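You operate a simulated robot arm through the tools that you are given. There is no shell and no other tool.

The job below is to be done with a simulated robot arm. You get a single attempt, and the scene is never put back.

## Task
Tighten both outer knobs into the green, then wipe off the glue that beads out.
Fine: wet the sponge in the dish, put it back; leave the middle knob. What is to be rubbed or washed off counts as gone when no trace of it is left.

Only the result counts: the job must be done as asked and must still hold three seconds after the hand-in. Knocking over, shifting, dropping, spilling or breaking anything else fails it.

## Robot
A 6-joint arm with a two-finger parallel gripper, fixed in place. Base frame: the origin is at the foot of the arm, x ahead of it, y to its left, z up; the work surface is at about z = 860. Lengths are in mm, angles in rad, forces in N, time in s.
Its first joint turns from -2.897 to 2.897 rad. Payload 3.91 kg.
Tool frame: the origin (TCP) lies between the finger pads and is the grasp point; the fingertips stand 30 mm ahead of it; z points along the fingers, y is the line along which they close. Largest opening 110 mm; finger width 20, thickness 10; the body of the gripper, 48 by 112 mm, starts 55 mm behind the TCP.
Orientation is told as [roll, pitch, yaw] about the base's x, y, z axes, in that order, counted from this pose: with the fingers straight down and closing along the base's y, the tool's x points along the base's -x, its y along +y and its z along -z.

## Interface
- The arm moves only by the tool move_arm. Its argument "plan" is a list of rows, each a list of 7 numbers: the turn, a rotation vector about the tool's x, y, z in units of 6 degrees (1.0 is 6 degrees), then the shift along the tool's x, y, z in units of 40 mm (1.0 is 40 mm), then the finger opening in mm, from 0 to 110. In form: [[ax, ay, az, dx, dy, dz, fingers], ...]. A call has 1 to 20 rows; each row shifts and turns the commanded pose from where the row before left it, along the tool's axes as they then stand. A call with a number of a shift or a turn outside -1 to 1 is refused whole. Each row takes 0.2 s and may step no farther than 50 mm and 0.15 rad from the row before; otherwise, or with a gripper value out of range, the whole call is refused. A pose out of reach is approached as far as the arm can. The call stops where the force on the tool passes 40 N (or 10 N more than at its start, if that is more) or the arm is blocked; 0.2 s more then pass. The fingers move at their own pace (about 108 mm/s each) and stop on an object; they squeeze with about 41 N. The grip force told is the motor's: it shows also when the fingers shut on nothing. Time passes only in rows, and 0.2 s behind the last, so rows that do not move let the fingers close. It gives the time, the measured TCP pose, the force on the tool (base axes), the opening and the grip force at its end, in the units of the frame above (readings bear some noise), with the torque about the TCP (base axes, N m) and any sound that the robot's microphone picked up, and new pictures: "pictures" is both (left out), scene, wrist or none.
- Cameras (640 x 400 px; columns grow to the right, rows downward): "scene" is fixed at [399.6, 648.6, 1619]; the picture's right is [-0.90, -0.44, 0.00], its down [-0.25, 0.50, -0.83] and it looks along [0.37, -0.75, -0.56] (base axes); focal length 353 px, centre (320, 200). "wrist" rides on the gripper at [72, 17, -103] in the tool frame; the picture's right is [-0.23, 0.97, 0.00], its down [-0.76, -0.18, -0.62] and it looks along [-0.61, -0.14, 0.78] (tool axes); focal length 222 px, centre (320, 200).
- measure_at(camera, pixels): for up to 12 pixels [column, row] of the newest picture of that camera ("zoom" is the newest enlarged one), the place [x, y, z] in the base frame of the surface seen there, good to about 2 mm. No time passes.
- enlarge(camera, box): a new picture of the part [left, top, right, bottom] of that camera's present view, enlarged. No time passes.
- close_job(): hands the job in; it is judged then, once.

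Leave the gripper open and the arm clear of the work at the hand-in unless told otherwise.

The tools are called after "Emit:" as name(argument=value, ...) on one line, values as JSON. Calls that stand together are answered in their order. move_arm: Moves the arm, as the interface text tells. Its arguments: {"type":"object","properties":{"plan":{"type":"array","items":{"type":"array","items":{"type":"number"}}},"pictures":{"type":"string","enum":["both","scene","wrist","none"]}},"required":["plan"]} The other tools are called the same way: measure_at (camera, pixels) gives the place of the surface under pixels of a picture; enlarge (camera, box) takes an enlarged picture of a part of a camera's view; close_job () hands the job in.

At the start:

```text
time_s: 0.0
ee_pos: [568.4, -173.2, 1201.0]
tool_rot: [0.0, -0.001, 0.0]
force: [0.7, 0.5, -0.2]
wrist_torque: [0.01, -0.01, -0.01]
width: 109.8
grasp_force: 0.1
```

scene: 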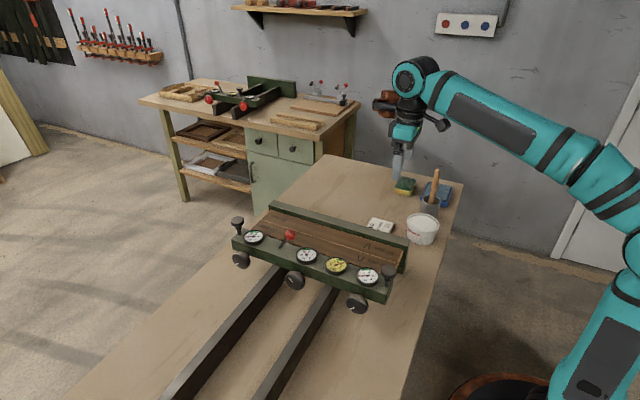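
wrist: 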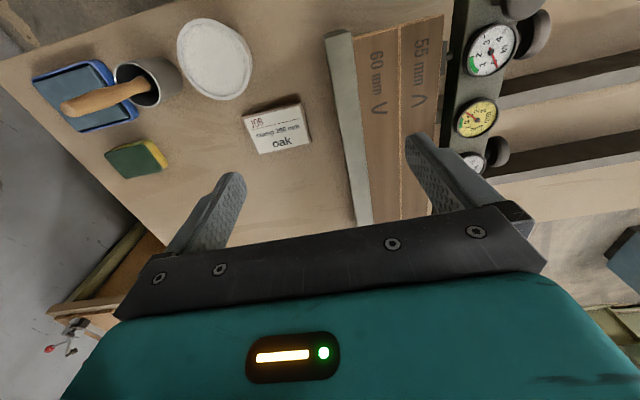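

I see a clamp press with dials and three knobs, a glued board, a dish, a sponge and a pot. I'll enlarge the press and the dish area first to look at the details.

Emit:
enlarge(camera="scene", box=[220, 190, 420, 315])

Emit:
enlarge(camera="scene", box=[350, 150, 470, 250])

Emit:
enlarge(camera="wrist", box=[340, 0, 560, 200])

Emit:
enlarge(camera="wrist", box=[20, 0, 330, 200])

```text
3.20 times, centred on (320, 252) of scene
```

zoom: 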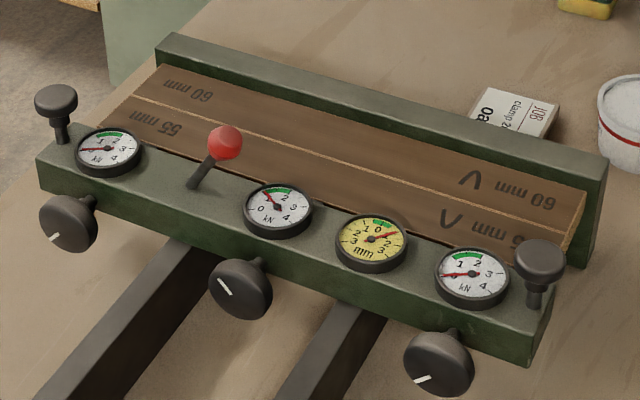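

```text
4.00 times, centred on (410, 200) of scene
```

zoom: 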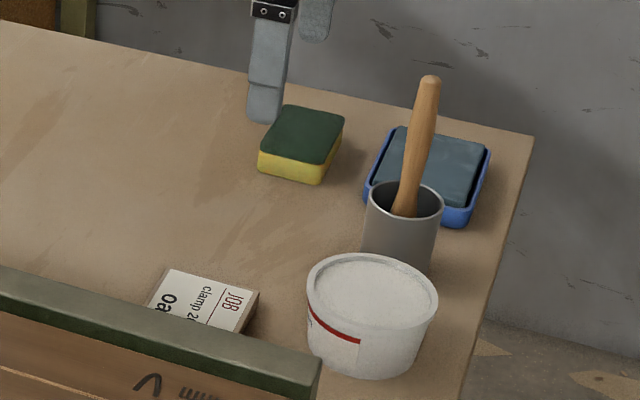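

```text
2.00 times, centred on (450, 100) of wrist
```

zoom: 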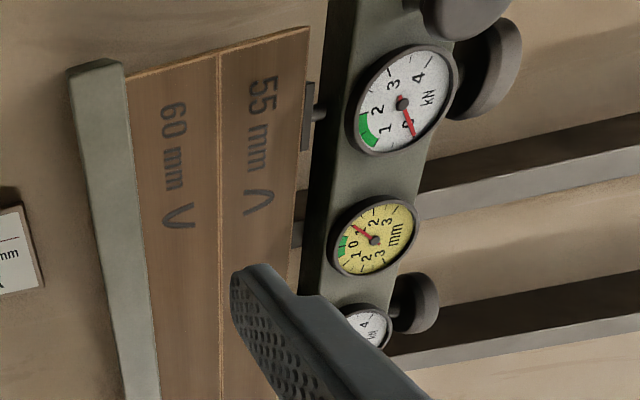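

```text
2.00 times, centred on (175, 100) of wrist
```

zoom: 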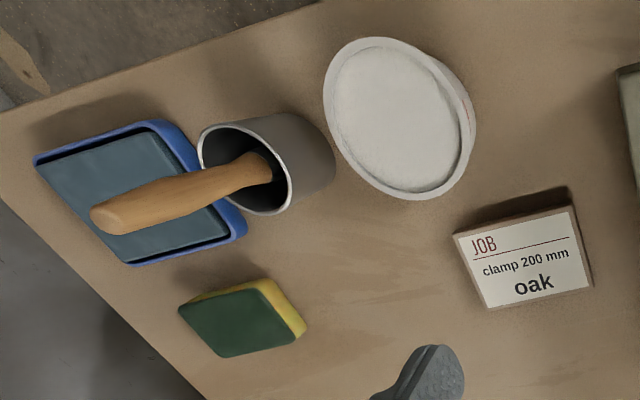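

I'll measure the knobs, gauges, board, beam, sponge and dish now. The first measurements use the scene camera's pixels.

Emit:
measure_at(camera="scene", pixels=[[240, 260], [294, 282], [357, 304], [237, 221], [389, 272], [290, 234], [254, 238], [306, 256], [336, 265], [368, 276], [275, 205], [405, 243]])

Emit:
measure_at(camera="wrist", pixels=[[120, 160], [142, 158], [160, 155], [133, 150], [110, 155], [70, 95], [60, 110], [34, 78], [98, 62], [137, 115], [82, 130], [150, 140]])

Emit:
measure_at(camera="scene", pixels=[[270, 215], [272, 222], [262, 222], [258, 230], [390, 250], [380, 262], [404, 262], [330, 240], [325, 235], [422, 222], [436, 172], [430, 205]])

```text
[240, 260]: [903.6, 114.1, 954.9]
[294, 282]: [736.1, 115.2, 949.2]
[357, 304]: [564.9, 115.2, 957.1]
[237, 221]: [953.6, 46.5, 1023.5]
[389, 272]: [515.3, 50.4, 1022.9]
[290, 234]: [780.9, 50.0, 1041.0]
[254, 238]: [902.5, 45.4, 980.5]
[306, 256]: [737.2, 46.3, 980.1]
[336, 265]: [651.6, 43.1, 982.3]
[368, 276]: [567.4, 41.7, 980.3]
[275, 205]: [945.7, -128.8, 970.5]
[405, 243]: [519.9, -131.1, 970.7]
```

```text
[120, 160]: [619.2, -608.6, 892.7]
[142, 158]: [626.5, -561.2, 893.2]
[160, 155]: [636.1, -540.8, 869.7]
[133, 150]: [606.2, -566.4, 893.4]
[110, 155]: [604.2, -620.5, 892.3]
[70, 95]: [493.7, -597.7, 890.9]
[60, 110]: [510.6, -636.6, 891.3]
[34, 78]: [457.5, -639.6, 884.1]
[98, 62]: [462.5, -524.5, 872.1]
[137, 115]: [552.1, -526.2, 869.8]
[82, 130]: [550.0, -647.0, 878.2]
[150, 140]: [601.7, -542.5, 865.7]
```

```text
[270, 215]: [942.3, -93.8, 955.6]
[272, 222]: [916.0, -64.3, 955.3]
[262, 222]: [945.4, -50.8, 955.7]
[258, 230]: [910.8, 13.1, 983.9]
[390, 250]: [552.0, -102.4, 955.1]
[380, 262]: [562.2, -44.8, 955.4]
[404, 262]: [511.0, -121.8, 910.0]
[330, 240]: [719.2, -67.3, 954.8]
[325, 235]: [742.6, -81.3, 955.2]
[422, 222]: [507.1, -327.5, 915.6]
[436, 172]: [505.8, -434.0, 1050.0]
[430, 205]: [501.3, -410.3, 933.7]
```

The press lies along x with the knobs facing +y: outer ones near (904,115,955) and (565,115,955), middle at 736. I'll move the arm over to +y, keeping it high, to look at the gauges and knobs with the wrist camera.

Emit:
move_arm(plan=[[0, 0, 0, 0, 1, 0, 110], [0, 0, 0, 0, 1, 0, 110], [0, 0, 0, 0, 1, 0, 110], [0, 0, 0, 0, 1, 0, 110], [0, 0, 0, 0, 1, 0, 110], [0, 0, 0, 0, 1, 0, 110]])

Emit:
enlarge(camera="wrist", box=[160, 0, 480, 200])

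Emit:
enlarge(camera="scene", box=[225, 210, 325, 272])

Emit:
enlarge(camera="scene", box=[310, 240, 410, 320])

```text
time_s: 1.4
ee_pos: [566.3, 70.0, 1203.7]
tool_rot: [-0.001, -0.003, -0.002]
force: [0.7, -0.1, 1.2]
wrist_torque: [0.0, 0.0, -0.01]
width: 110.0
grasp_force: 0.0
```

scene: 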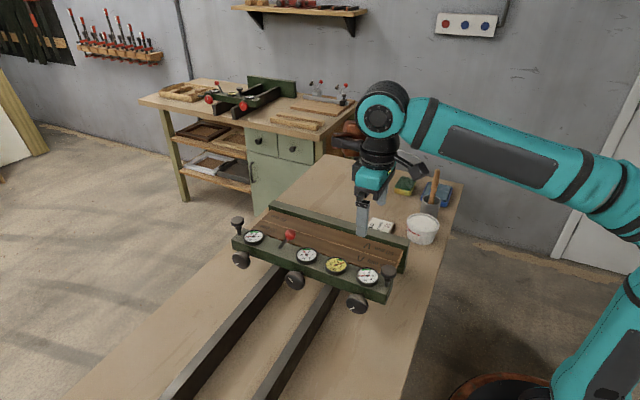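
wrist: 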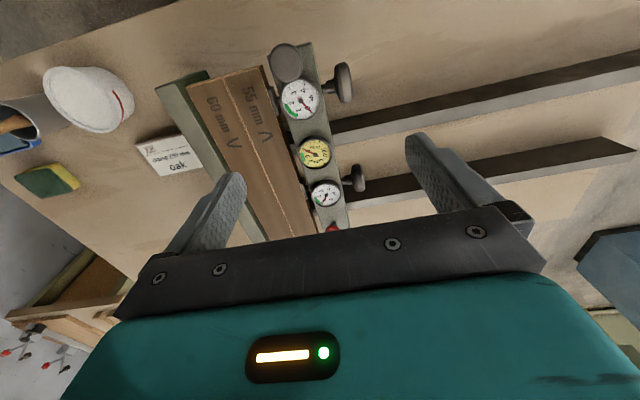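

```text
2.00 times, centred on (320, 100) of wrist
```

zoom: 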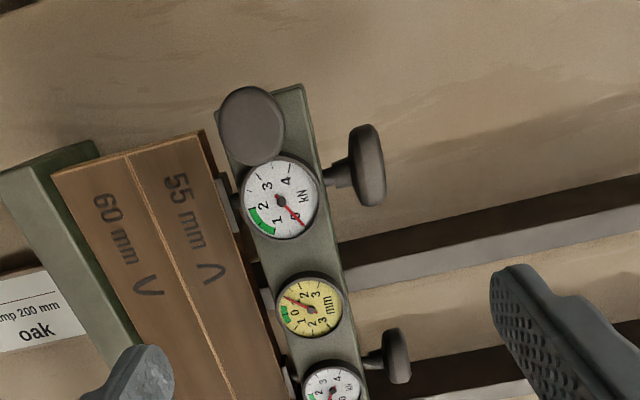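

```text
6.40 times, centred on (275, 241) of scene
```

zoom: 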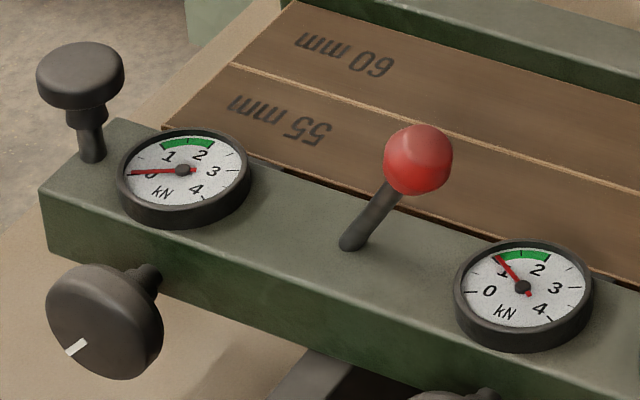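

```text
5.00 times, centred on (360, 280) of scene
```

zoom: 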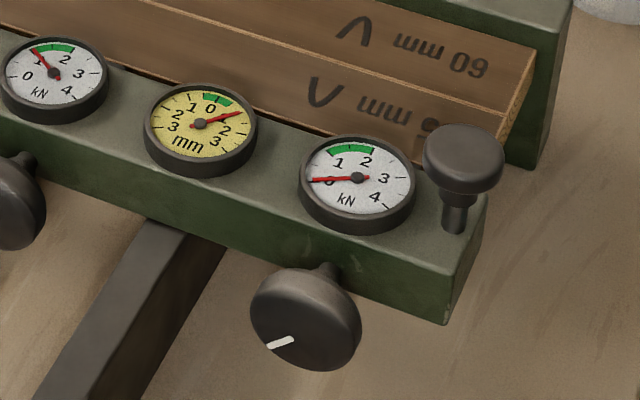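

The outer gauges read 0 kN, the middle about 1.2, and the yellow mm gauge about 1.3 (green near 0). I'll measure the near knob's disc (wrist pixels 334–352, 62–103), the rails and the gap under the knobs.

Emit:
measure_at(camera="wrist", pixels=[[338, 65], [338, 72], [346, 65], [350, 80], [346, 100], [334, 80], [325, 88], [400, 115], [400, 125], [450, 160], [420, 112], [365, 180]])

Emit:
measure_at(camera="scene", pixels=[[346, 300], [356, 292], [368, 303], [357, 313], [350, 310], [365, 295], [231, 259], [248, 258], [240, 268], [233, 252], [240, 250], [363, 293]])

Emit:
measure_at(camera="scene", pixels=[[244, 290], [230, 330], [285, 340], [300, 320], [320, 310], [250, 270], [200, 300], [380, 320], [330, 300], [275, 275], [312, 285], [400, 330]])

```text
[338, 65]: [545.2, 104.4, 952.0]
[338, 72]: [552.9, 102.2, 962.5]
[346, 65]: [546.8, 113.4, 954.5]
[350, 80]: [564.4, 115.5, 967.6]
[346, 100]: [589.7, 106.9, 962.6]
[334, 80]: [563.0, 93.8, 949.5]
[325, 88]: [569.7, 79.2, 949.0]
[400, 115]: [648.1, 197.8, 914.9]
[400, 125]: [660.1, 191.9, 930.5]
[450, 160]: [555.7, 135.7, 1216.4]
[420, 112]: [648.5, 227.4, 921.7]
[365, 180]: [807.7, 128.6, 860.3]
```

```text
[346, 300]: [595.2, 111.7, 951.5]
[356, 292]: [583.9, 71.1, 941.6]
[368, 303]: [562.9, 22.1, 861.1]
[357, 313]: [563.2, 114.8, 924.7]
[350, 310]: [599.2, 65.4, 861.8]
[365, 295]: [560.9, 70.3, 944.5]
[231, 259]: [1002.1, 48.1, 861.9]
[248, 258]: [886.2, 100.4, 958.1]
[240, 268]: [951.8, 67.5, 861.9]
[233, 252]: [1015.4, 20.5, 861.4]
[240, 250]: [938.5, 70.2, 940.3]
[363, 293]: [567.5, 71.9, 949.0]
```

```text
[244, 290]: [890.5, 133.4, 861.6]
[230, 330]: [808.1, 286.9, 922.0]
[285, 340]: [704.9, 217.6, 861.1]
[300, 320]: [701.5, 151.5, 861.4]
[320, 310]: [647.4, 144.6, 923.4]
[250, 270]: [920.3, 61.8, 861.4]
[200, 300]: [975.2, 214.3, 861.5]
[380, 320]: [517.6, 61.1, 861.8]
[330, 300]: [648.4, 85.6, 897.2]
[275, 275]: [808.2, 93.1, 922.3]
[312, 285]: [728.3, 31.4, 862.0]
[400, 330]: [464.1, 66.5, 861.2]
```

I'll take precise readings of both outer knobs by zooming in on each of them in turn.

Emit:
enlarge(camera="scene", box=[335, 280, 383, 320])

Emit:
measure_at(camera="zoom", pixels=[[200, 280], [240, 380], [300, 420], [350, 360], [360, 300], [330, 220], [280, 180], [230, 160], [185, 180], [165, 230], [270, 300], [320, 140]])

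Emit:
enlarge(camera="scene", box=[224, 240, 264, 272])

Emit:
measure_at(camera="zoom", pixels=[[150, 300], [200, 400], [270, 440], [330, 400], [350, 330], [320, 260], [270, 210], [200, 190], [160, 230], [250, 320], [200, 170], [370, 280]])

```text
10.00 times, centred on (359, 300) of scene
```

zoom: 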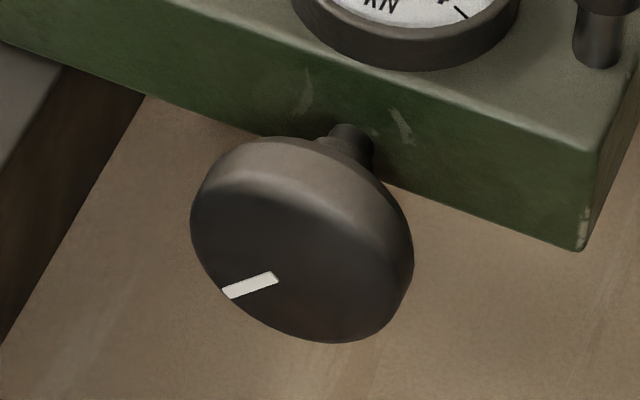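

```text
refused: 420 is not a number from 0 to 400
```

```text
12.50 times, centred on (244, 256) of scene
```

zoom: 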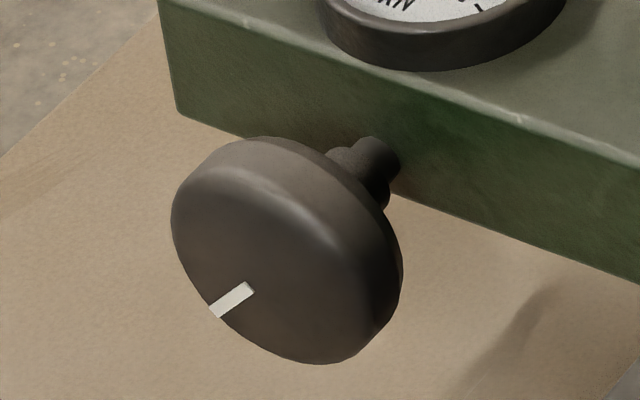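

```text
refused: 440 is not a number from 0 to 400
```

The zoom picture is 640 by 400, so I'll repeat the measurement on the far knob now showing, then on the near one.

Emit:
measure_at(camera="zoom", pixels=[[178, 235], [215, 315], [270, 350], [330, 358], [375, 330], [395, 285], [260, 145], [190, 190], [285, 260], [360, 180], [380, 150], [355, 220]])

Emit:
enlarge(camera="scene", box=[335, 280, 383, 320])

Emit:
measure_at(camera="zoom", pixels=[[196, 215], [230, 295], [280, 325], [340, 338], [385, 315], [405, 265], [290, 145], [205, 180], [300, 250], [340, 150], [360, 140], [370, 200]])

```text
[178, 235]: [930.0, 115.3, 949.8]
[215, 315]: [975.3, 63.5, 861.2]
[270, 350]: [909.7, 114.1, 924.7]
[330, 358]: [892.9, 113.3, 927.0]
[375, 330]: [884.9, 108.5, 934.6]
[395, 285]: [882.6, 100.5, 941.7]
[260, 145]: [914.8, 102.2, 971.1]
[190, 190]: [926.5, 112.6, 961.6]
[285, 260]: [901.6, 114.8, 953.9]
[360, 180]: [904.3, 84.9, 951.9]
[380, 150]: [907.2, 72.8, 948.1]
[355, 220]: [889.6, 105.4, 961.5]
```

```text
10.00 times, centred on (359, 300) of scene
```

zoom: 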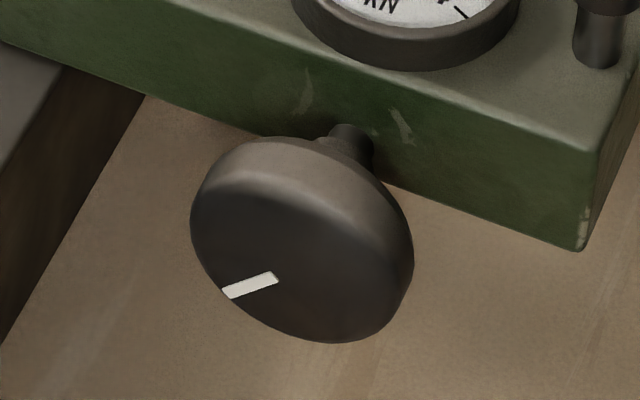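

```text
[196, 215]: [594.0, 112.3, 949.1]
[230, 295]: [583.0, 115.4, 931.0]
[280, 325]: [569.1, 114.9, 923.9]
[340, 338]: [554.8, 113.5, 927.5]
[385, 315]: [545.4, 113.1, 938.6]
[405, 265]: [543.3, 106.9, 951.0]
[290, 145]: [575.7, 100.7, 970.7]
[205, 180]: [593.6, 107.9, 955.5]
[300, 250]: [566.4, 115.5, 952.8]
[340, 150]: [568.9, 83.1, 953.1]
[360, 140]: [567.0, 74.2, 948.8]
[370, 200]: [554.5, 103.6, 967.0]
```

Both knobs are about 50 mm in diameter, spanning y 94–115; centres are near (568.5, 948) and (906, 948) in x,z. Next I back off to y≈250 and roll the tool 90° so that the fingers point along −y.

Emit:
move_arm(plan=[[0, 0, 0, 0, 1, 0, 110], [0, 0, 0, 0, 1, 0, 110], [0, 0, 0, 0, 1, 0, 110], [0, 0, 0, 0, 1, 0, 110], [0, 0, 0, 0, 0.5, 0, 110], [1, 0, 0, 0, 0, 0, 110], [1, 0, 0, 0, 0, 0, 110], [1, 0, 0, 0, 0, 0, 110], [1, 0, 0, 0, 0, 0, 110], [1, 0, 0, 0, 0, 0, 110], [1, 0, 0, 0, 0, 0, 110], [1, 0, 0, 0, 0, 0, 110], [1, 0, 0, 0, 0, 0, 110], [1, 0, 0, 0, 0, 0, 110], [1, 0, 0, 0, 0, 0, 110], [1, 0, 0, 0, 0, 0, 110], [1, 0, 0, 0, 0, 0, 110], [1, 0, 0, 0, 0, 0, 110], [1, 0, 0, 0, 0, 0, 110], [1, 0, 0, 0, 0, 0, 110]])

```text
time_s: 5.6
ee_pos: [637.3, 100.8, 1071.2]
tool_rot: [-1.566, -0.001, 0.015]
force: [0.9, 0.7, 0.4]
wrist_torque: [0.01, -0.01, -0.01]
width: 109.9
grasp_force: 0.1
out of reach, approached as far as the arm can: row 10, 11, 12, 13, 14, 15, 16, 17, 18, 19, 20
```

scene: 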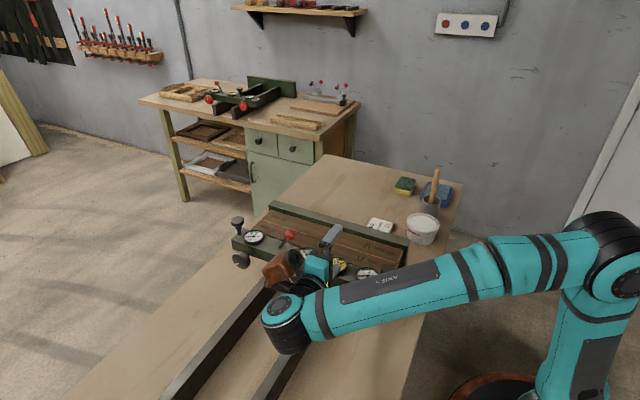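
wrist: 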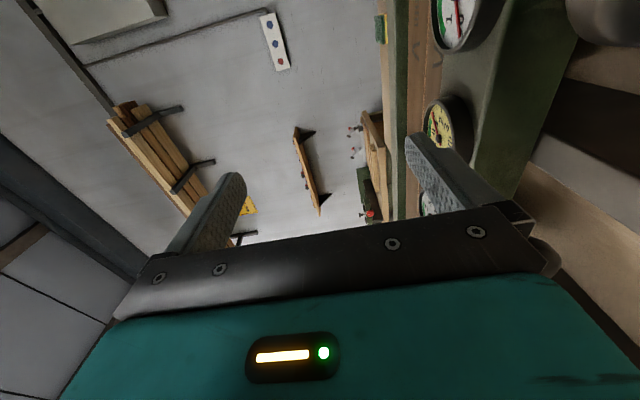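

The coaxial pose at y≈250 was out of reach, and the arm settled at (637, 101, 1071) with nothing touched. I'll raise straight up (tool −y) by 80 mm to be well clear of the gauges and see how the commanded pose responds.

Emit:
move_arm(plan=[[0, 0, 0, 0, -0.5, 0, 110], [0, 0, 0, 0, -1, 0, 110]], pictures="scene")

```text
time_s: 6.2
ee_pos: [645.7, 87.6, 1128.7]
tool_rot: [-1.57, -0.001, 0.009]
force: [-0.5, 0.8, -0.6]
wrist_torque: [-0.05, 0.02, -0.01]
width: 109.8
grasp_force: 0.1
out of reach, approached as far as the arm can: row 1, 2
```

scene: 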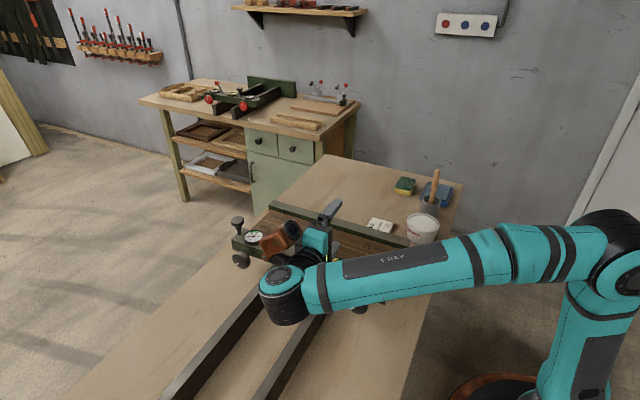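

The side-pointing pose runs into a wrist limit here. Instead I'll grip the knob from above, with the fingers across its rim and the tool leaning back toward +y, and swing the tool about the knob axis. First I bring the fingers back to pointing down and start yawing.

Emit:
move_arm(plan=[[-1, 0, 0, 0, 0, 0, 110], [-1, 0, 0, 0, 0, 0, 110], [-1, 0, 0, 0, 0, 0, 110], [-1, 0, 0, 0, 0, 0, 110], [-1, 0, 0, 0, 0, 0, 110], [-1, 0, 0, 0, 0, 0, 110], [-1, 0, 0, 0, 0, 0, 110], [-1, 0, 0, 0, 0, 0, 110], [-1, 0, 0, 0, 0, 0, 110], [-1, 0, 0, 0, 0, 0, 110], [-1, 0, 0, 0, 0, 0, 110], [-1, 0, 0, 0, 0, 0, 110], [-1, 0, 0, 0, 0, 0, 110], [-1, 0, 0, 0, 0, 0, 110], [-1, 0, 0, 0, 0, 0, 110]], pictures="none")

Emit:
move_arm(plan=[[0, 0, -1, 0, 0, 0, 110], [0, 0, -1, 0, 0, 0, 110], [0, 0, -1, 0, 0, 0, 110], [0, 0, -1, 0, 0, 0, 110], [0, 0, -1, 0, 0, 0, 110], [0, 0, -1, 0, 0, 0, 110], [0, 0, -1, 0, 0, 0, 110], [0, 0, -1, 0, 0, 0, 110], [0, 0, -1, 0, 0, 0, 110], [0, 0, -1, 0, 0, 0, 110], [0, 0, -1, 0, 0, 0, 110], [0, 0, -1, 0, 0, 0, 110], [0, 0, -1, 0, 0, 0, 110], [0, 0, -1, 0, 0, 0, 110], [0, 0, -1, 0, 0, 0, 110]])

```text
time_s: 9.4
ee_pos: [645.3, 89.1, 1128.7]
tool_rot: [0.0, -0.001, -0.001]
force: [-0.2, -0.7, -0.1]
wrist_torque: [0.01, 0.02, 0.0]
width: 110.1
grasp_force: 0.0
```

```text
time_s: 12.6
ee_pos: [643.6, 88.2, 1126.4]
tool_rot: [-0.001, -0.001, 1.573]
force: [0.4, 0.8, -0.1]
wrist_torque: [0.02, -0.03, 0.01]
width: 110.0
grasp_force: 0.0
```

scene: 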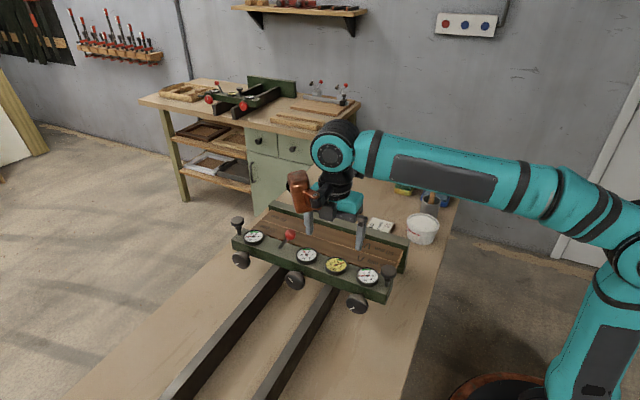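
wrist: 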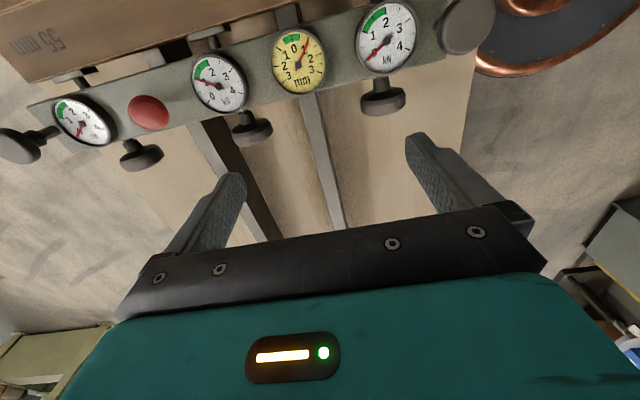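

The wrist camera now sees all gauges from above (near knob at (382,100), its gauge at (387,40)). I now tilt the tool 35° back toward +y and swing it 40° toward +x, in place and high up, ready for the near knob.

Emit:
move_arm(plan=[[0, 0.972, 0, 0, 0, 0, 90], [0, 0.972, 0, 0, 0, 0, 90], [0, 0.972, 0, 0, 0, 0, 90], [0, 0.972, 0, 0, 0, 0, 90], [0, 0.972, 0, 0, 0, 0, 90], [0, 0.972, 0, 0, 0, 0, 90], [-0.78, 0, -0.546, 0, 0, 0, 90], [-0.78, 0, -0.546, 0, 0, 0, 90], [-0.78, 0, -0.546, 0, 0, 0, 90], [-0.78, 0, -0.546, 0, 0, 0, 90], [-0.78, 0, -0.546, 0, 0, 0, 90], [-0.78, 0, -0.546, 0, 0, 0, 90], [-0.78, 0, -0.546, 0, 0, 0, 90]])

```text
time_s: 15.2
ee_pos: [638.3, 37.2, 1032.5]
tool_rot: [0.649, 0.505, 1.938]
force: [3.0, 6.4, 7.8]
wrist_torque: [0.24, -0.39, 0.24]
width: 88.6
grasp_force: 0.1
out of reach, approached as far as the arm can: row 10, 11, 12, 13
stopped in row 13: the force on the tool passed its limit at 106 N (the readings are from after the stop); the commanded pose is now the measured one
```

scene: 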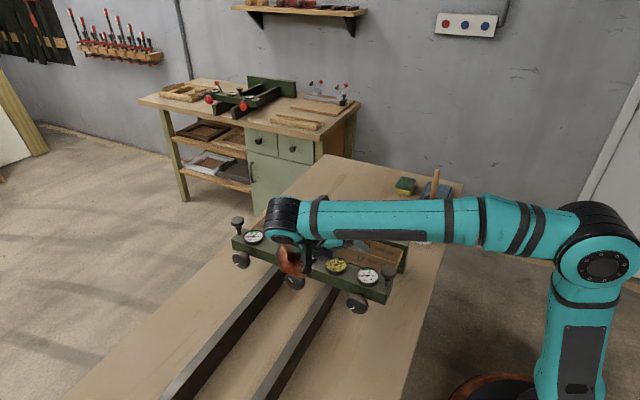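
wrist: 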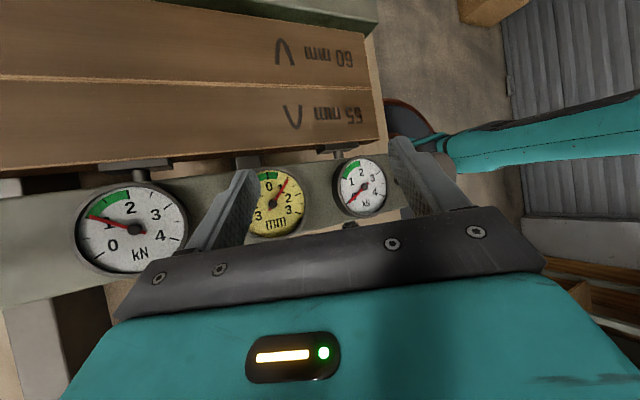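

A force stop happened: the +x swing hit the wrist limit and the arm drifted down until a finger touched near the yellow gauge. I retreat gently straight up (base +z in tool axes ≈ (0.48, 0.53, −0.70)) by 60 mm, then check what was touched.

Emit:
move_arm(plan=[[0, 0, 0, 0.242, 0.265, -0.349, 90], [0, 0, 0, 0.242, 0.265, -0.349, 90], [0, 0, 0, 0.242, 0.265, -0.349, 90]])

```text
time_s: 16.0
ee_pos: [634.8, 12.0, 1051.3]
tool_rot: [0.639, 0.507, 1.939]
force: [1.0, 0.0, 0.4]
wrist_torque: [0.0, 0.0, -0.04]
width: 90.0
grasp_force: 0.0
out of reach, approached as far as the arm can: row 1, 2, 3
```

scene: 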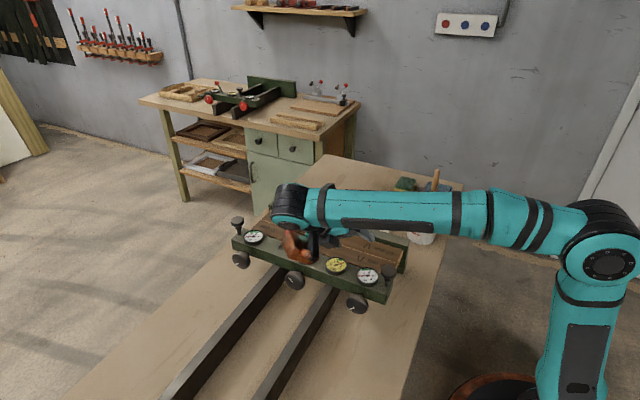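
wrist: 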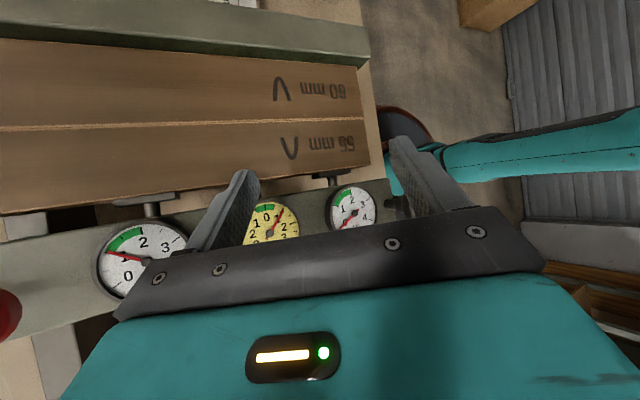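

Contact is gone (force near 0) and nothing looks shifted. I undo the swing now (toward vertical), which also moves away from the wrist limit.

Emit:
move_arm(plan=[[0.78, 0, 0.546, 0, 0, 0, 90], [0.78, 0, 0.546, 0, 0, 0, 90], [0.78, 0, 0.546, 0, 0, 0, 90], [0.78, 0, 0.546, 0, 0, 0, 90], [0.78, 0, 0.546, 0, 0, 0, 90]])

Emit:
enlarge(camera="scene", box=[225, 205, 415, 320])

```text
time_s: 17.2
ee_pos: [633.5, 12.8, 1049.9]
tool_rot: [0.073, 0.604, 1.623]
force: [0.4, 0.0, 0.3]
wrist_torque: [-0.01, 0.04, -0.02]
width: 90.1
grasp_force: 0.0
```

scene: 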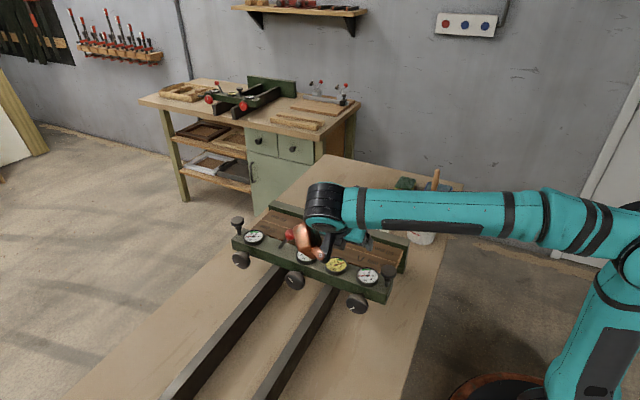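
wrist: 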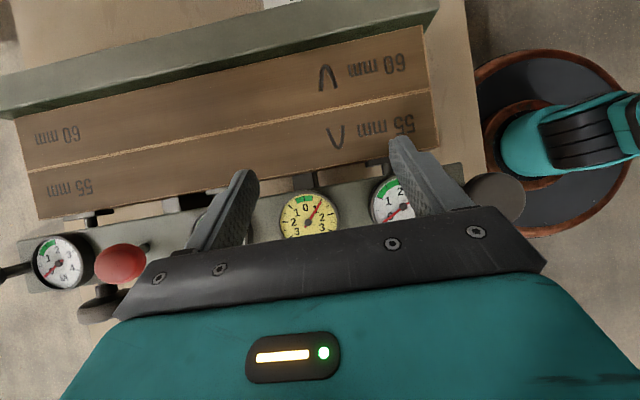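

```text
3.37 times, centred on (320, 262) of scene
```

zoom: 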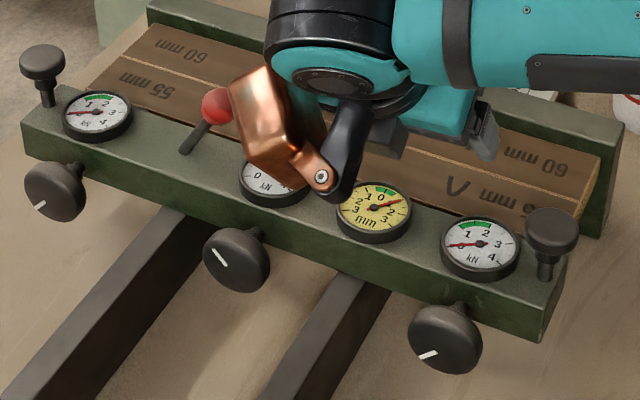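

A copper-coloured part on the wrist hangs close to the middle gauge. I'll measure where it, the bracket and the gripper are, so I can keep clearance.

Emit:
measure_at(camera="zoom", pixels=[[265, 90], [290, 140], [245, 90], [270, 160], [320, 180], [330, 195], [350, 140], [380, 110], [320, 80], [330, 30], [480, 130], [440, 110]])

```text
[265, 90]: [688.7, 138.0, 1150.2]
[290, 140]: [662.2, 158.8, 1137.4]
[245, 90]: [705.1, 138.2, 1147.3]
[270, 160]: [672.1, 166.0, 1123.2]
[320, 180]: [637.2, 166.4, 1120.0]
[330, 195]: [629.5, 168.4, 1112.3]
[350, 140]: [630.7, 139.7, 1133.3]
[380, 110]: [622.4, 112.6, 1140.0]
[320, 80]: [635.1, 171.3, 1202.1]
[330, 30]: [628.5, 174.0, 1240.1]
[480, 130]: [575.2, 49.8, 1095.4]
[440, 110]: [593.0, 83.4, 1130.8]
```

The copper part sits on the gripper's back side (tool −x), roughly 140 mm behind the TCP; it will stay clear above the knob. Now I go up 30, then +y 145, then −x 61, to stand in front of and above the near knob.

Emit:
move_arm(plan=[[0, 0, 0, 0.426, 0.045, -0.616, 90], [0, 0, 0, -0.745, -0.01, -0.516, 90], [0, 0, 0, -0.745, -0.01, -0.516, 90], [0, 0, 0, -0.745, -0.01, -0.516, 90], [0, 0, 0, -0.745, -0.01, -0.516, 90], [0, 0, 0, -0.033, 0.761, 0.033, 90], [0, 0, 0, -0.033, 0.761, 0.033, 90]])

```text
time_s: 18.8
ee_pos: [571.4, 160.2, 1081.0]
tool_rot: [0.071, 0.606, 1.624]
force: [0.4, 0.9, -0.2]
wrist_torque: [-0.02, 0.05, -0.03]
width: 90.0
grasp_force: 0.1
```

scene: 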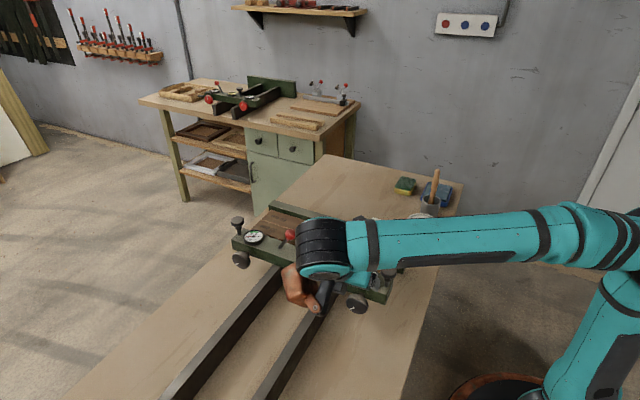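
wrist: 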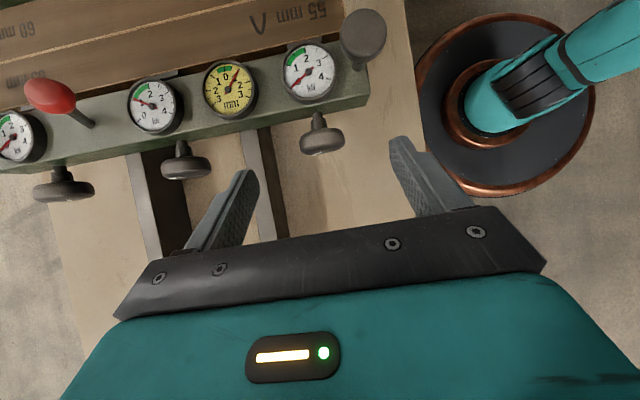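

All gauges are visible in the wrist view, near knob at (321,140). I descend 59 mm and then move along the tool axis about 60 of the 91 mm toward the knob, and check.

Emit:
move_arm(plan=[[0, 0, 0, -0.419, -0.044, 0.605, 90], [0, 0, 0, -0.419, -0.044, 0.605, 90], [0, 0, 0, 0.013, -0.008, 0.759, 90], [0, 0, 0, 0.013, -0.008, 0.759, 90]])

```text
time_s: 19.8
ee_pos: [569.4, 123.3, 969.4]
tool_rot: [0.071, 0.604, 1.623]
force: [-0.5, -0.1, 0.1]
wrist_torque: [0.03, 0.0, 0.02]
width: 90.1
grasp_force: 0.0
```

scene: 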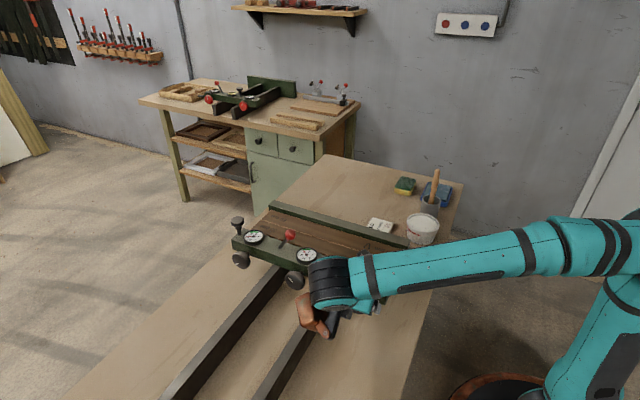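
wrist: 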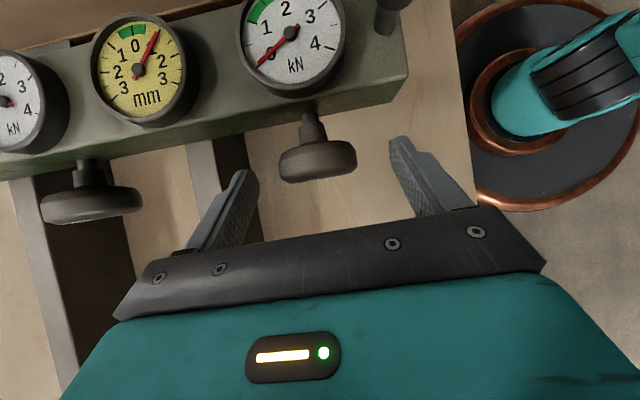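

The knob (318,160) sits between the open fingers. I advance the last 27 mm onto it and close the fingers on the rim.

Emit:
move_arm(plan=[[0, 0, 0, 0.03, -0.005, 0.67, 90], [0, 0, 0, 0, 0, 0, 40], [0, 0, 0, 0, 0, 0, 40], [0, 0, 0, 0, 0, 0, 30], [0, 0, 0, 0, 0, 0, 30]], pictures="wrist")

```text
time_s: 21.0
ee_pos: [571.6, 106.8, 949.9]
tool_rot: [0.071, 0.605, 1.622]
force: [16.7, -1.4, 0.1]
wrist_torque: [-0.63, -0.12, 0.33]
width: 53.1
grasp_force: 45.1
```

wrist: 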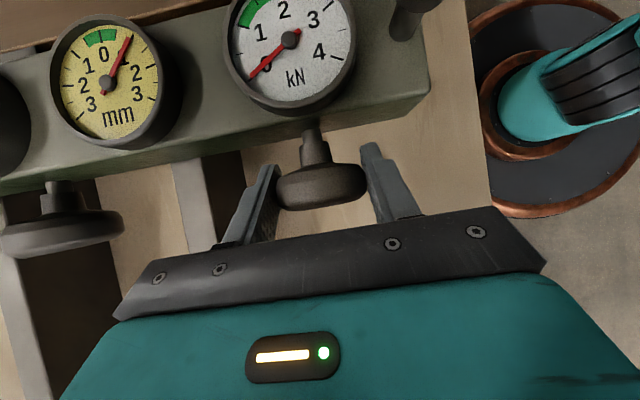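

The grip holds at 53 mm, with 16.7 N sideways in +x, so the knob centre is a few mm farther in +x than commanded. I shift a bit (+3 mm x) and make a small first turn of 12° clockwise, checking force and gauge.

Emit:
move_arm(plan=[[0, 0, 0, 0, -0.08, 0, 30], [0.41, 0, 0.287, 0, 0, 0, 30], [0.41, 0, 0.287, 0, 0, 0, 30], [0.41, 0, 0.287, 0, 0, 0, 30], [0.41, 0, 0.287, 0, 0, 0, 30]], pictures="wrist")

```text
time_s: 21.7
ee_pos: [569.0, 106.1, 950.8]
tool_rot: [-0.009, 0.606, 1.576]
force: [-41.7, 5.8, 4.7]
wrist_torque: [0.52, 0.33, 0.32]
width: 53.1
grasp_force: 44.7
stopped in row 3: the force on the tool passed its limit at 49 N (the readings are from after the stop); the commanded pose is now the measured one
```

wrist: 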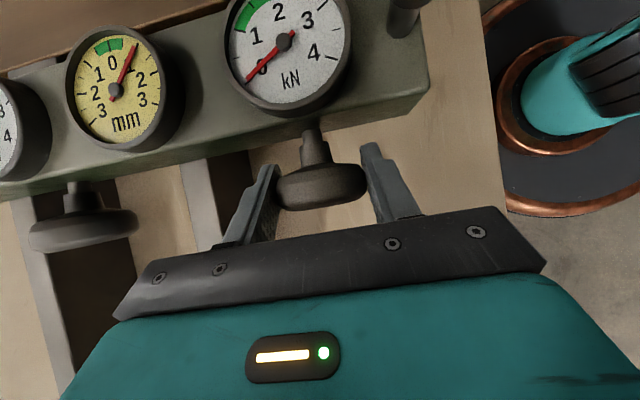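

The sideways force flipped to −42 N after my 3.2 mm shift, so I over-corrected; stiffness is about 18 N/mm. I shift back about 2.3 mm toward −x and read the force without turning.

Emit:
move_arm(plan=[[0, 0, 0, 0, 0.03, 0, 30], [0, 0, 0, 0, 0.0275, 0, 30], [0, 0, 0, 0, 0, 0, 30]], pictures="none")

```text
time_s: 22.5
ee_pos: [569.3, 107.0, 951.3]
tool_rot: [-0.011, 0.605, 1.575]
force: [-8.1, 16.0, 9.5]
wrist_torque: [0.48, 0.07, -0.87]
width: 53.0
grasp_force: 45.0
```

Force is small now (−8, 16, 9.5). I turn clockwise in small steps of 3° per row.

Emit:
move_arm(plan=[[0.41, 0, 0.287, 0, 0, 0, 30], [0.41, 0, 0.287, 0, 0, 0, 30], [0.41, 0, 0.287, 0, 0, 0, 30], [0.41, 0, 0.287, 0, 0, 0, 30], [0, 0, 0, 0, 0, 0, 30]], pictures="wrist")

```text
time_s: 23.7
ee_pos: [568.3, 106.8, 950.2]
tool_rot: [-0.262, 0.589, 1.431]
force: [-30.4, 9.1, 9.0]
wrist_torque: [-0.13, 0.2, 0.27]
width: 53.3
grasp_force: 45.0
```

wrist: 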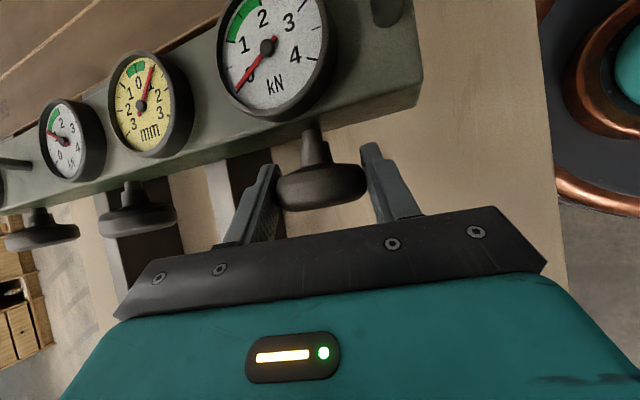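

The knob is turning; sideways force −30 N shows the axis lies about 6 mm deeper than the TCP. I relieve 2 mm and go on turning at 4.5° per row with a small compensating shift along tool y.

Emit:
move_arm(plan=[[0, 0, 0, 0, 0.045, 0, 30], [0.614, 0, 0.43, 0, 0.012, 0, 30], [0.614, 0, 0.43, 0, 0.012, 0, 30], [0.614, 0, 0.43, 0, 0.012, 0, 30], [0.614, 0, 0.43, 0, 0.012, 0, 30], [0, 0, 0, 0, 0, 0, 30]], pictures="wrist")

```text
time_s: 25.1
ee_pos: [566.8, 105.8, 950.6]
tool_rot: [-0.622, 0.512, 1.243]
force: [7.3, 6.5, 3.7]
wrist_torque: [-0.38, -0.04, 0.92]
width: 53.3
grasp_force: 45.2
```

wrist: 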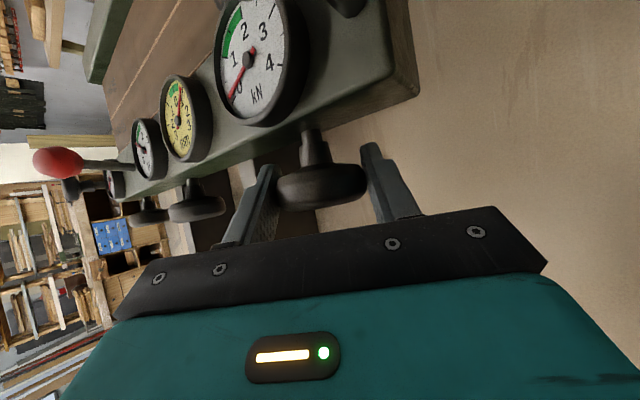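

Forces are low now. I continue turning in the same way, seven more rows of 5.4°.

Emit:
move_arm(plan=[[0.737, 0, 0.517, 0, 0.012, 0, 30], [0.737, 0, 0.517, 0, 0.012, 0, 30], [0.737, 0, 0.517, 0, 0.012, 0, 30], [0.737, 0, 0.517, 0, 0.012, 0, 30], [0, 0, 0, 0, 0, 0, 30]], pictures="wrist")

Emit:
enlarge(camera="wrist", box=[120, 0, 330, 150])

```text
time_s: 26.3
ee_pos: [564.8, 106.3, 947.0]
tool_rot: [-1.001, 0.356, 1.079]
force: [5.5, 15.3, 4.3]
wrist_torque: [-0.43, -0.05, -0.02]
width: 53.1
grasp_force: 44.9
```

wrist: 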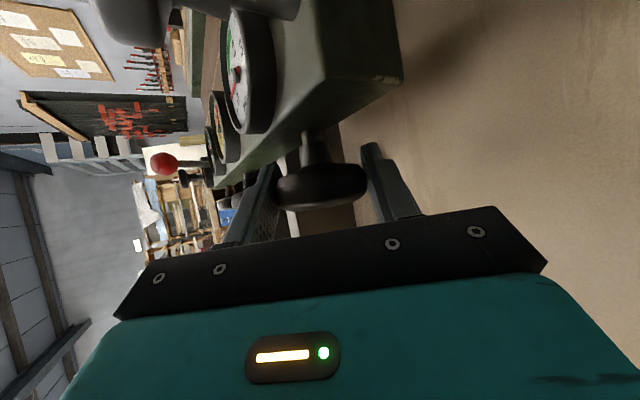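

```text
2.67 times, centred on (225, 75) of wrist
```

zoom: 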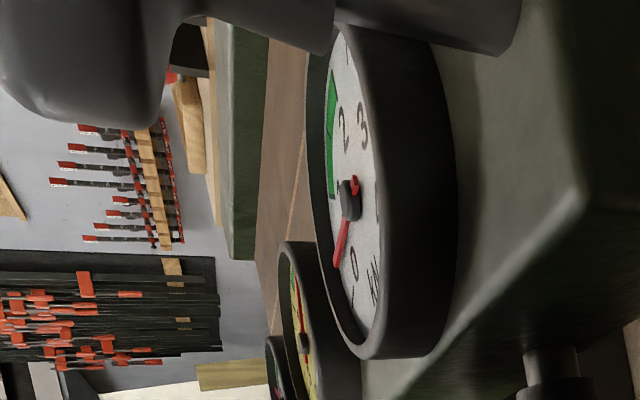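

The near gauge needle has risen to roughly 0.4, so clockwise is tightening. I turn 20° further and also look at the scene picture for the arm's clearance.

Emit:
move_arm(plan=[[0.683, 0, 0.478, 0, 0.01, 0, 30], [0.683, 0, 0.478, 0, 0.01, 0, 30], [0.683, 0, 0.478, 0, 0.01, 0, 30], [0.683, 0, 0.478, 0, 0.01, 0, 30], [0, 0, 0, 0, 0, 0, 30]])

Emit:
enlarge(camera="scene", box=[225, 205, 415, 320])

```text
time_s: 27.5
ee_pos: [562.5, 107.2, 945.6]
tool_rot: [-1.308, 0.175, 0.993]
force: [-7.4, 8.1, -7.7]
wrist_torque: [-0.82, 0.06, -0.39]
width: 53.2
grasp_force: 45.1
```

scene: 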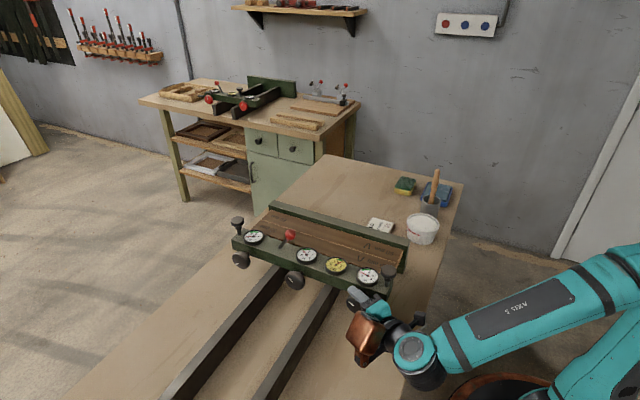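
wrist: 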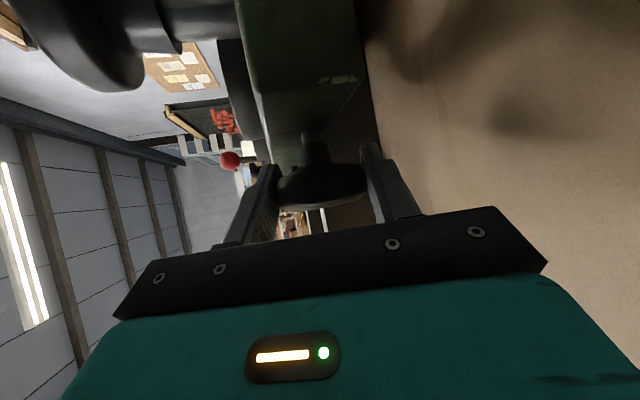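

```text
3.37 times, centred on (320, 262) of scene
```

zoom: 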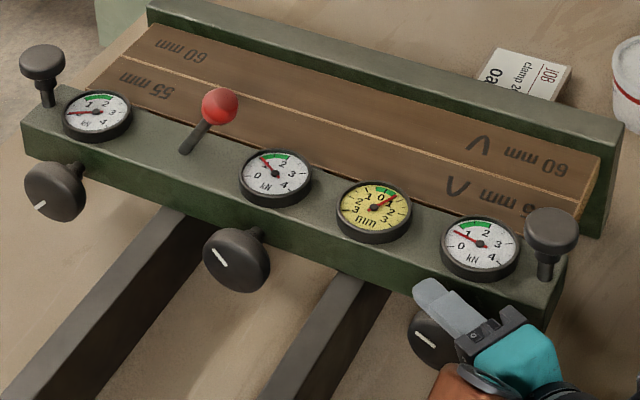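

The near gauge is now at about 0.6 and the yellow one is moving toward 0. I enlarge both to read them precisely.

Emit:
enlarge(camera="scene", box=[322, 255, 386, 295])

Emit:
enlarge(camera="scene", box=[290, 240, 330, 270])

```text
10.00 times, centred on (354, 275) of scene
```

zoom: 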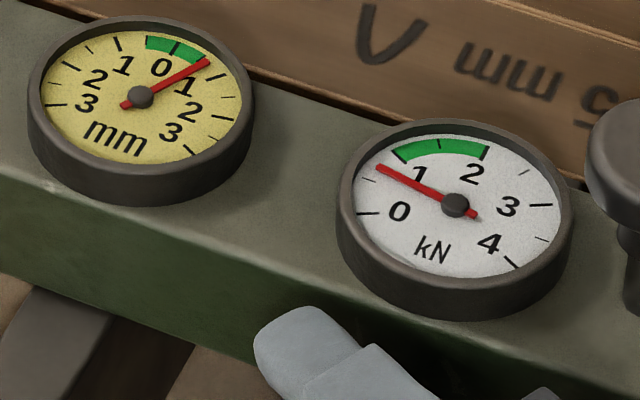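

```text
13.33 times, centred on (310, 255) of scene
```

zoom: 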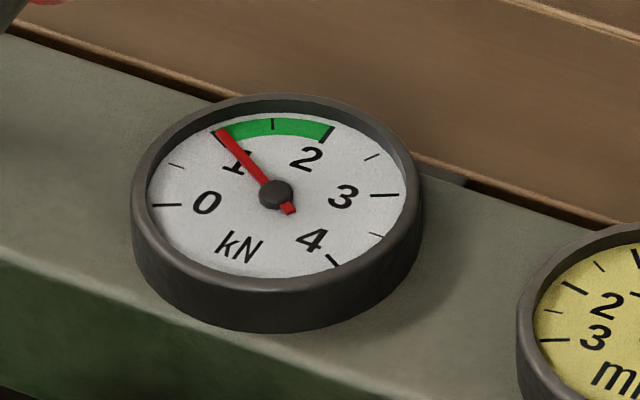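

The green zone spans 1–2 kN; the near gauge reads about 0.65, and the yellow gauge (bow, presumably) about 0.85. I'll open the fingers, back off 60 mm along the tool axis and swing back 72° around the knob.

Emit:
move_arm(plan=[[0, 0, 0, 0, 0, 0, 90], [0, 0, 0, 0, 0, 0, 90], [0, 0, 0, 0, 0, -0.75, 90], [0, 0, 0, 0, 0, -0.75, 90], [-0.819, 0, -0.574, 0, -0.141, 0, 90], [-0.819, 0, -0.574, 0, -0.141, 0, 90], [-0.819, 0, -0.574, 0, -0.141, 0, 90], [-0.819, 0, -0.574, 0, -0.141, 0, 90], [-0.819, 0, -0.574, 0, -0.141, 0, 90], [-0.819, 0, -0.574, 0, -0.141, 0, 90], [-0.819, 0, -0.574, 0, -0.141, 0, 90], [-0.819, 0, -0.574, 0, -0.141, 0, 90], [-0.819, 0, -0.574, 0, -0.141, 0, 90], [-0.819, 0, -0.574, 0, -0.141, 0, 90], [-0.819, 0, -0.574, 0, -0.141, 0, 90], [-0.819, 0, -0.574, 0, -0.141, 0, 90]])

```text
time_s: 30.9
ee_pos: [566.2, 141.4, 1001.3]
tool_rot: [-0.003, 0.605, 1.581]
force: [0.2, 0.1, 0.2]
wrist_torque: [0.0, -0.01, 0.01]
width: 90.0
grasp_force: 0.2
```

scene: 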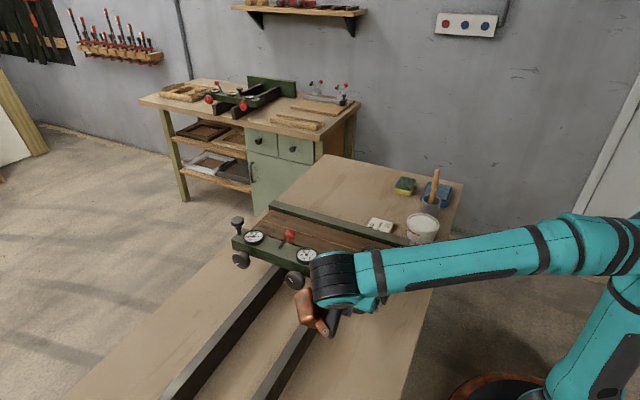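
wrist: 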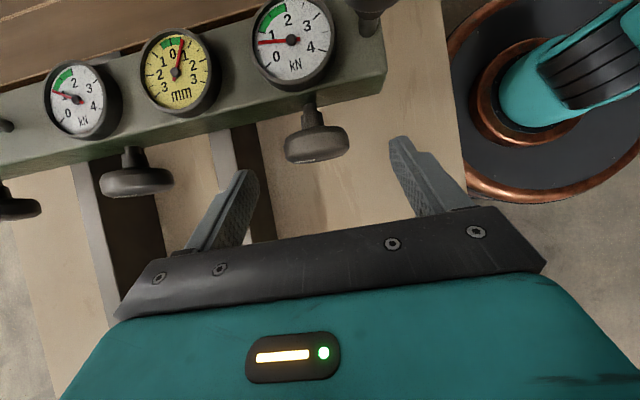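

The gauge held and the tool is upright again in front of the knob. From the forces I estimate the knob axis at (569.3, ·, 944); I move in there and close.

Emit:
move_arm(plan=[[0, 0, 0, -0.046, -0.04, 0.82, 90], [0, 0, 0, -0.046, -0.04, 0.82, 90], [0, 0, 0, 0, 0, 0, 40], [0, 0, 0, 0, 0, 0, 30], [0, 0, 0, 0, 0, 0, 30], [0, 0, 0, 0, 0, 0, 30]], pictures="wrist")

```text
time_s: 32.3
ee_pos: [569.3, 105.2, 947.9]
tool_rot: [0.002, 0.605, 1.581]
force: [-25.0, 0.1, 3.5]
wrist_torque: [-0.48, 0.08, 0.62]
width: 53.4
grasp_force: 45.2
stopped in row 6: the force on the tool passed its limit at 44 N (the readings are from after the stop); the commanded pose is now the measured one
```

wrist: 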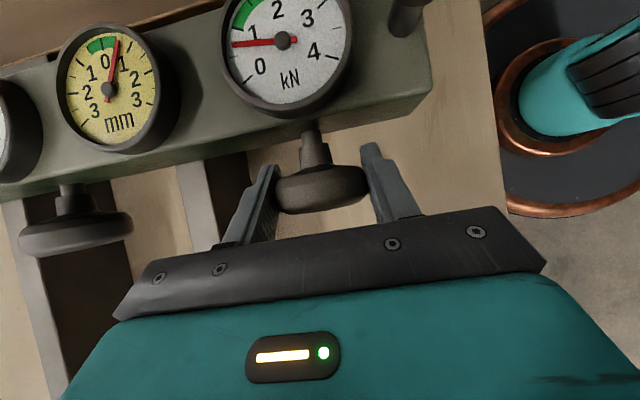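

Gripped; −25 N in x, so I relieve 1.6 mm toward −x and turn 25° clockwise.

Emit:
move_arm(plan=[[0, 0, 0, 0, 0.04, 0, 30], [0.683, 0, 0.478, 0, 0.008, 0, 30], [0.683, 0, 0.478, 0, 0.008, 0, 30], [0.683, 0, 0.478, 0, 0.008, 0, 30], [0.683, 0, 0.478, 0, 0.008, 0, 30], [0.683, 0, 0.478, 0, 0.008, 0, 30], [0, 0, 0, 0, 0, 0, 30]], pictures="wrist")

```text
time_s: 33.9
ee_pos: [567.4, 105.2, 947.2]
tool_rot: [-0.517, 0.54, 1.294]
force: [1.8, 4.1, 21.5]
wrist_torque: [-0.32, -0.04, 0.47]
width: 53.0
grasp_force: 44.2
```

wrist: 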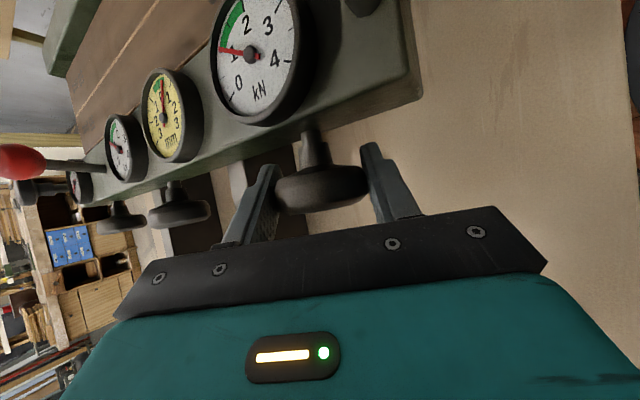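

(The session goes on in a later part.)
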